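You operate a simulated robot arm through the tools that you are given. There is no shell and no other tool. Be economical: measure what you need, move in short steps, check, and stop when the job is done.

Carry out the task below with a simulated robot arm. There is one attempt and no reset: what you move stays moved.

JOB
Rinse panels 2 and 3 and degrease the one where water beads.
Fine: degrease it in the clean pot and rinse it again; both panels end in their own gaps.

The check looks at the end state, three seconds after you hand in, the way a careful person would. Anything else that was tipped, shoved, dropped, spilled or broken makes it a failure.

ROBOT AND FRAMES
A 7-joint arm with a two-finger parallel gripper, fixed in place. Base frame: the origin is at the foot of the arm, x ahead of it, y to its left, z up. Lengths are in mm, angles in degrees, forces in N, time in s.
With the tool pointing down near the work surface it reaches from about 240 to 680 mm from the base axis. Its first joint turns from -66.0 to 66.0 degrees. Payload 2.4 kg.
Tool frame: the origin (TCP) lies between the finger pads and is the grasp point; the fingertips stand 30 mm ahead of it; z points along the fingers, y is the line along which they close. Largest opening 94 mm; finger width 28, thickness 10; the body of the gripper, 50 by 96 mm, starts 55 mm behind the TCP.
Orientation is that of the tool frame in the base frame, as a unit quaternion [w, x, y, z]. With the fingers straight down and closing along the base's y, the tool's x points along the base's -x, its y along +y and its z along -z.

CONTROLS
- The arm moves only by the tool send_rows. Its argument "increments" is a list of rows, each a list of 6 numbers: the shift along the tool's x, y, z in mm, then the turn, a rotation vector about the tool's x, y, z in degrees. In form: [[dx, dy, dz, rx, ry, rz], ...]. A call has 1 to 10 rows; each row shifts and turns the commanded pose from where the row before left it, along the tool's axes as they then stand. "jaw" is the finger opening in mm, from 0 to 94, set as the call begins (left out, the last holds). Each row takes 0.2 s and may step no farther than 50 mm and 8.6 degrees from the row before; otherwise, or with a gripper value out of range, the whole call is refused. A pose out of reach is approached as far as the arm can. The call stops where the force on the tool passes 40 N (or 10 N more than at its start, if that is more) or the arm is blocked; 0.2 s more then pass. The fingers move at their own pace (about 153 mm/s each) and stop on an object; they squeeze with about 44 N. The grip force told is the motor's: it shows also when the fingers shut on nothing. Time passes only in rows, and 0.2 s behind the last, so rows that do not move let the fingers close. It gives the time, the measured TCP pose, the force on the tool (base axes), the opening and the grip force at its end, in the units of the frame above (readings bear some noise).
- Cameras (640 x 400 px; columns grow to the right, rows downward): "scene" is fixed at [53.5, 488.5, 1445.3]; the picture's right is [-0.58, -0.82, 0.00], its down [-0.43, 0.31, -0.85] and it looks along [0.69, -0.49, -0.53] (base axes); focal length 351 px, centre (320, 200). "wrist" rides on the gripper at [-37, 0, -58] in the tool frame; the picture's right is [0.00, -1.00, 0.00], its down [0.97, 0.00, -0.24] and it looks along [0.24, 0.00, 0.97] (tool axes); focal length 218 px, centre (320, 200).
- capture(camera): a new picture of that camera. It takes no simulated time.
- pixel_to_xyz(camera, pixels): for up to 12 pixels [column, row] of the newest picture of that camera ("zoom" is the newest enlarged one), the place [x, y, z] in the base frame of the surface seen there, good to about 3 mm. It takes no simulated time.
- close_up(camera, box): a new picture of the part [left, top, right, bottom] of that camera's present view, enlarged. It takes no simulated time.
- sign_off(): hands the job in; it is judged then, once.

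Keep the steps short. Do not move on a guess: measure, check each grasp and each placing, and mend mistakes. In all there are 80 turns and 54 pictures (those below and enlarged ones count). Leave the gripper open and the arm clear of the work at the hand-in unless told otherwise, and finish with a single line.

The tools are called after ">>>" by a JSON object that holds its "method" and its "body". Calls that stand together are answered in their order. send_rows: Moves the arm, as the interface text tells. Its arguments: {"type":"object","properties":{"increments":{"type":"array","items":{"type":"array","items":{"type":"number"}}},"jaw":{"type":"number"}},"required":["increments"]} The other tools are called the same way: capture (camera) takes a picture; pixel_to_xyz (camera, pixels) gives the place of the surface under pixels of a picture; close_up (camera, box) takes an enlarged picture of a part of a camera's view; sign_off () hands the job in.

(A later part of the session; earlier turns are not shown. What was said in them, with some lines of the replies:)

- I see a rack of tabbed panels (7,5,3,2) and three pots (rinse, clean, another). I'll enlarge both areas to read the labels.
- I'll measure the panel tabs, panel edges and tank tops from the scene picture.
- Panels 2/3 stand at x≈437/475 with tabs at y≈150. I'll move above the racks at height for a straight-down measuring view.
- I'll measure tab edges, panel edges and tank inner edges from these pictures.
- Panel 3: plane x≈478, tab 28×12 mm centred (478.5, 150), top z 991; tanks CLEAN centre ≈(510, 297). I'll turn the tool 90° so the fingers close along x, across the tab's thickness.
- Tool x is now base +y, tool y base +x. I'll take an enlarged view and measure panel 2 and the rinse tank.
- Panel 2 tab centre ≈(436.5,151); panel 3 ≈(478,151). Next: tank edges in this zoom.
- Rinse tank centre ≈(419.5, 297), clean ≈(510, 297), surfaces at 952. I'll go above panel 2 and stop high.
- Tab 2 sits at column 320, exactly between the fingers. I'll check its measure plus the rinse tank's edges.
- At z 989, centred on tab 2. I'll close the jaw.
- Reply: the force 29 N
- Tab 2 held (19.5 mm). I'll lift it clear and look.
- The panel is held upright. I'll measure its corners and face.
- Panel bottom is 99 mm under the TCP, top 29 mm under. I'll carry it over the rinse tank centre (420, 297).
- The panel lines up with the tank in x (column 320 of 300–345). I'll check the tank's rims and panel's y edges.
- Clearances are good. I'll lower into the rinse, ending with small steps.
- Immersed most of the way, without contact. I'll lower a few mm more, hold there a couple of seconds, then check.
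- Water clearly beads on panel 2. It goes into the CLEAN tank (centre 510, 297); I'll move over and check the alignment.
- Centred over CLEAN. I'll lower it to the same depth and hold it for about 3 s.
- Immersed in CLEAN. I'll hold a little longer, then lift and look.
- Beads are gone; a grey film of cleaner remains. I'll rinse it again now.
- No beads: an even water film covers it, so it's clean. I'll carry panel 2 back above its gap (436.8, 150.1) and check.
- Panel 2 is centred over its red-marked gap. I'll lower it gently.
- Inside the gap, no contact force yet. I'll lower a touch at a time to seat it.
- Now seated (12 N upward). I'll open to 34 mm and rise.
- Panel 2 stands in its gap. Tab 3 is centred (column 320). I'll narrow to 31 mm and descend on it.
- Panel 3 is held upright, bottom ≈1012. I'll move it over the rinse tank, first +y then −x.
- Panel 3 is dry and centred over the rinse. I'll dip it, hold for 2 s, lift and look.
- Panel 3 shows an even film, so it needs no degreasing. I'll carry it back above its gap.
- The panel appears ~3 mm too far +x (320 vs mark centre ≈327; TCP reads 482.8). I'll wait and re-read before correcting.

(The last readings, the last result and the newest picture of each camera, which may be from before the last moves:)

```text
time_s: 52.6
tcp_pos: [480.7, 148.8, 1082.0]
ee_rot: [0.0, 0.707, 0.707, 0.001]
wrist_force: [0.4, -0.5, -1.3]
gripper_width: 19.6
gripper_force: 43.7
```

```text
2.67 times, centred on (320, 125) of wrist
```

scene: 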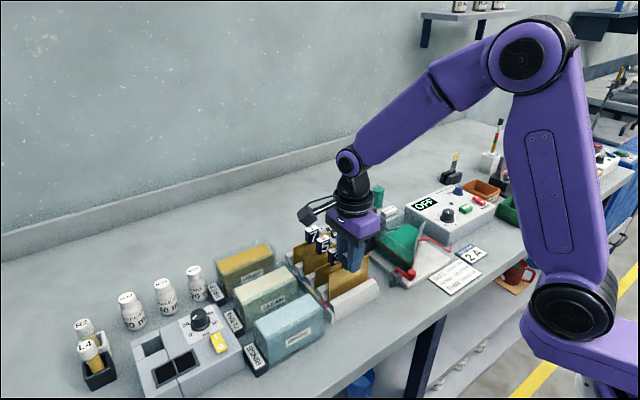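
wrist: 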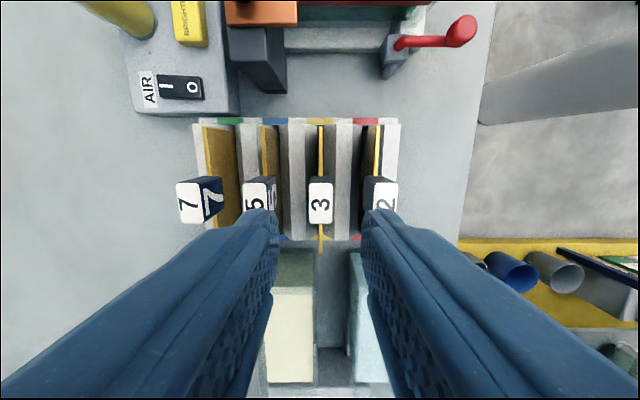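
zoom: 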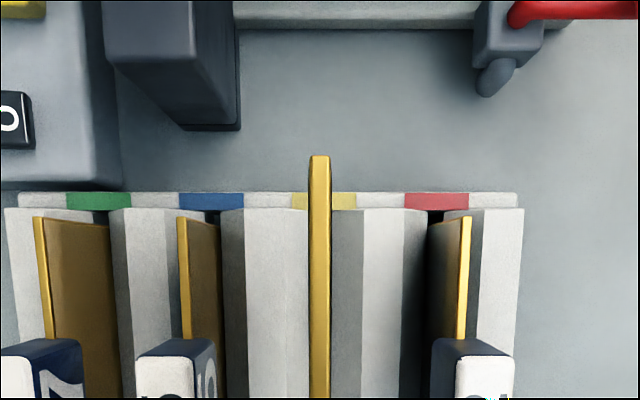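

Offset has shrunk to ~1.7 mm as it lowers. I'll lower to just above the gap and re-read.

>>> {"method": "send_rows", "body": {"increments": [[0, -1, 20, 0, 0, 0], [0, 0, 15, 0, 0, 0], [0, 0, 10, 0, 0, 0], [0, 0, 0, 0, 0, 0], [0, 0, 0, 0, 0, 0]]}}

>>> {"method": "close_up", "body": {"camera": "wrist", "box": [220, 50, 420, 200]}}

```text
time_s: 53.8
tcp_pos: [478.5, 149.5, 1035.4]
ee_rot: [0.0, 0.707, 0.708, -0.001]
wrist_force: [-0.8, -0.8, -1.1]
gripper_width: 19.6
gripper_force: 44.3
```

```text
2.67 times, centred on (320, 125) of wrist
```

zoom: 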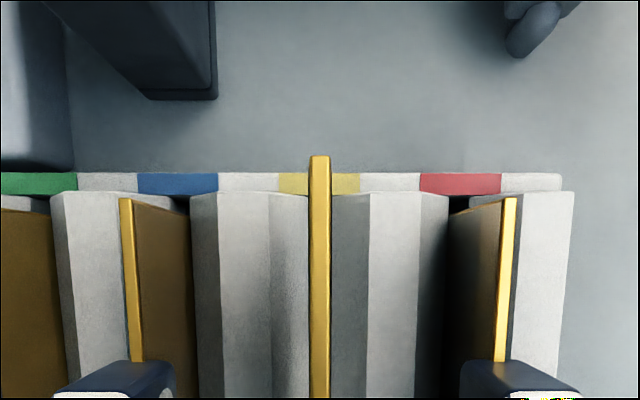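

Now centred (mark 279–360, panel at 320). I'll lower the rest of the way.

>>> {"method": "send_rows", "body": {"increments": [[0, 0.3, 15, 0, 0, 0], [0, 0.4, 15, 0, 0, 0], [0, 0, 10, 0, 0, 0], [0, 0, 5, 0, 0, 0], [0, 0, 1, 0, 0, 0], [0, 0, 0, 0, 0, 0]]}}

>>> {"method": "send_rows", "body": {"increments": [[0, 0, 1, 0, 0, 0], [0, 0, 0, 0, 0, 0]]}}

>>> {"method": "close_up", "body": {"camera": "scene", "box": [280, 210, 400, 320]}}

```text
time_s: 55.2
tcp_pos: [478.7, 151.2, 989.3]
ee_rot: [-0.001, 0.707, 0.708, 0.001]
wrist_force: [-0.2, -0.4, -1.3]
gripper_width: 19.5
gripper_force: 43.8
```

```text
time_s: 55.8
tcp_pos: [480.2, 151.0, 988.3]
ee_rot: [0.0, 0.707, 0.707, 0.001]
wrist_force: [-0.1, 0.1, 0.9]
gripper_width: 19.2
gripper_force: 44.1
```

```text
3.64 times, centred on (340, 265) of scene
```

zoom: 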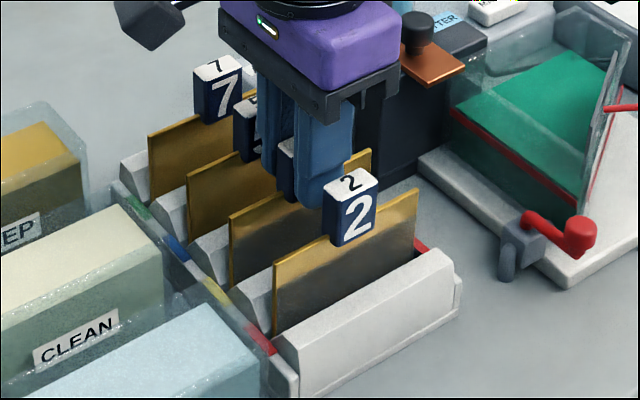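

Panel 3 is all but seated (≈1 N). One small step more, then release to 31 mm and rise straight.

>>> {"method": "send_rows", "body": {"increments": [[0, 0, 0.7, 0, 0, 0], [0, 0, 0, 0, 0, 0]]}}

>>> {"method": "send_rows", "body": {"increments": [[0, 0, 0, 0, 0, 0], [0, 0, 0, 0, 0, 0]], "jaw": 31}}

>>> {"method": "send_rows", "body": {"increments": [[0, 0, -10, 0, 0, 0], [0, 0, -20, 0, 0, 0], [0, 0, -40, 0, 0, 0], [0, 0, -50, 0, 0, 0], [0, 0, -50, 0, 0, 0], [0, 0, -40, 0, 0, 0], [0, 0, 0, 0, 0, 0]]}}

>>> {"method": "capture", "body": {"camera": "scene"}}

>>> {"method": "close_up", "body": {"camera": "scene", "box": [280, 210, 400, 320]}}

>>> {"method": "close_up", "body": {"camera": "wrist", "box": [220, 60, 420, 230]}}

```text
time_s: 56.4
tcp_pos: [480.4, 150.6, 989.1]
ee_rot: [0.0, 0.707, 0.708, 0.001]
wrist_force: [-1.9, -2.8, 18.1]
gripper_width: 19.6
gripper_force: 43.9
```

```text
time_s: 57.0
tcp_pos: [478.8, 150.6, 987.7]
ee_rot: [-0.001, 0.706, 0.708, -0.001]
wrist_force: [-0.2, 1.0, 0.1]
gripper_width: 31.3
gripper_force: 0.1
```

```text
time_s: 58.6
tcp_pos: [480.9, 149.8, 1194.7]
ee_rot: [-0.001, 0.707, 0.707, 0.001]
wrist_force: [-0.5, -0.2, -0.3]
gripper_width: 30.9
gripper_force: 0.0
```

```text
17 pictures are left
```

scene: 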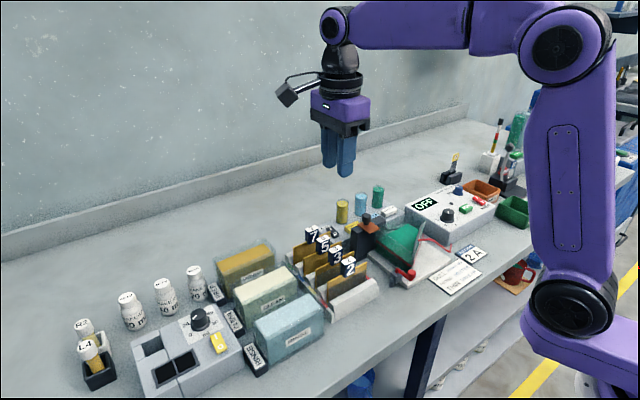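

```text
3.64 times, centred on (340, 265) of scene
```

zoom: 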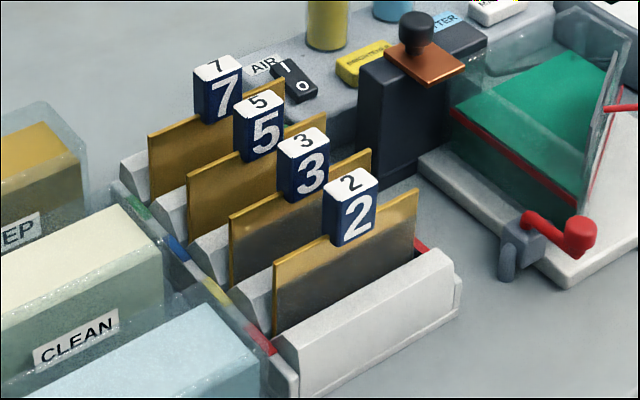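

```text
2.35 times, centred on (320, 145) of wrist
```

zoom: 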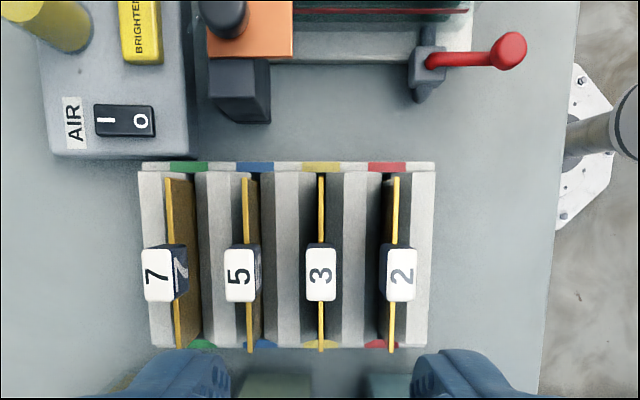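

Both panels stand in their own gaps, everything else is untouched, and the arm is high. I'll open the gripper fully and hand in.

>>> {"method": "send_rows", "body": {"increments": [[0, 0, -10, 0, 0, 0], [0, 0, 0, 0, 0, 0], [0, 0, 0, 0, 0, 0]], "jaw": 94}}

>>> {"method": "sign_off", "body": {}}

```text
time_s: 59.4
tcp_pos: [478.9, 150.8, 1205.0]
ee_rot: [-0.001, 0.706, 0.708, 0.001]
wrist_force: [0.2, 0.1, 0.5]
gripper_width: 93.9
gripper_force: 0.0
```

```text
The job is handed in.
```

Water beaded on panel 2, so I degreased it in the CLEAN pot and rinsed it again; panel 3 only needed its rinse, and both are back in their own gaps.
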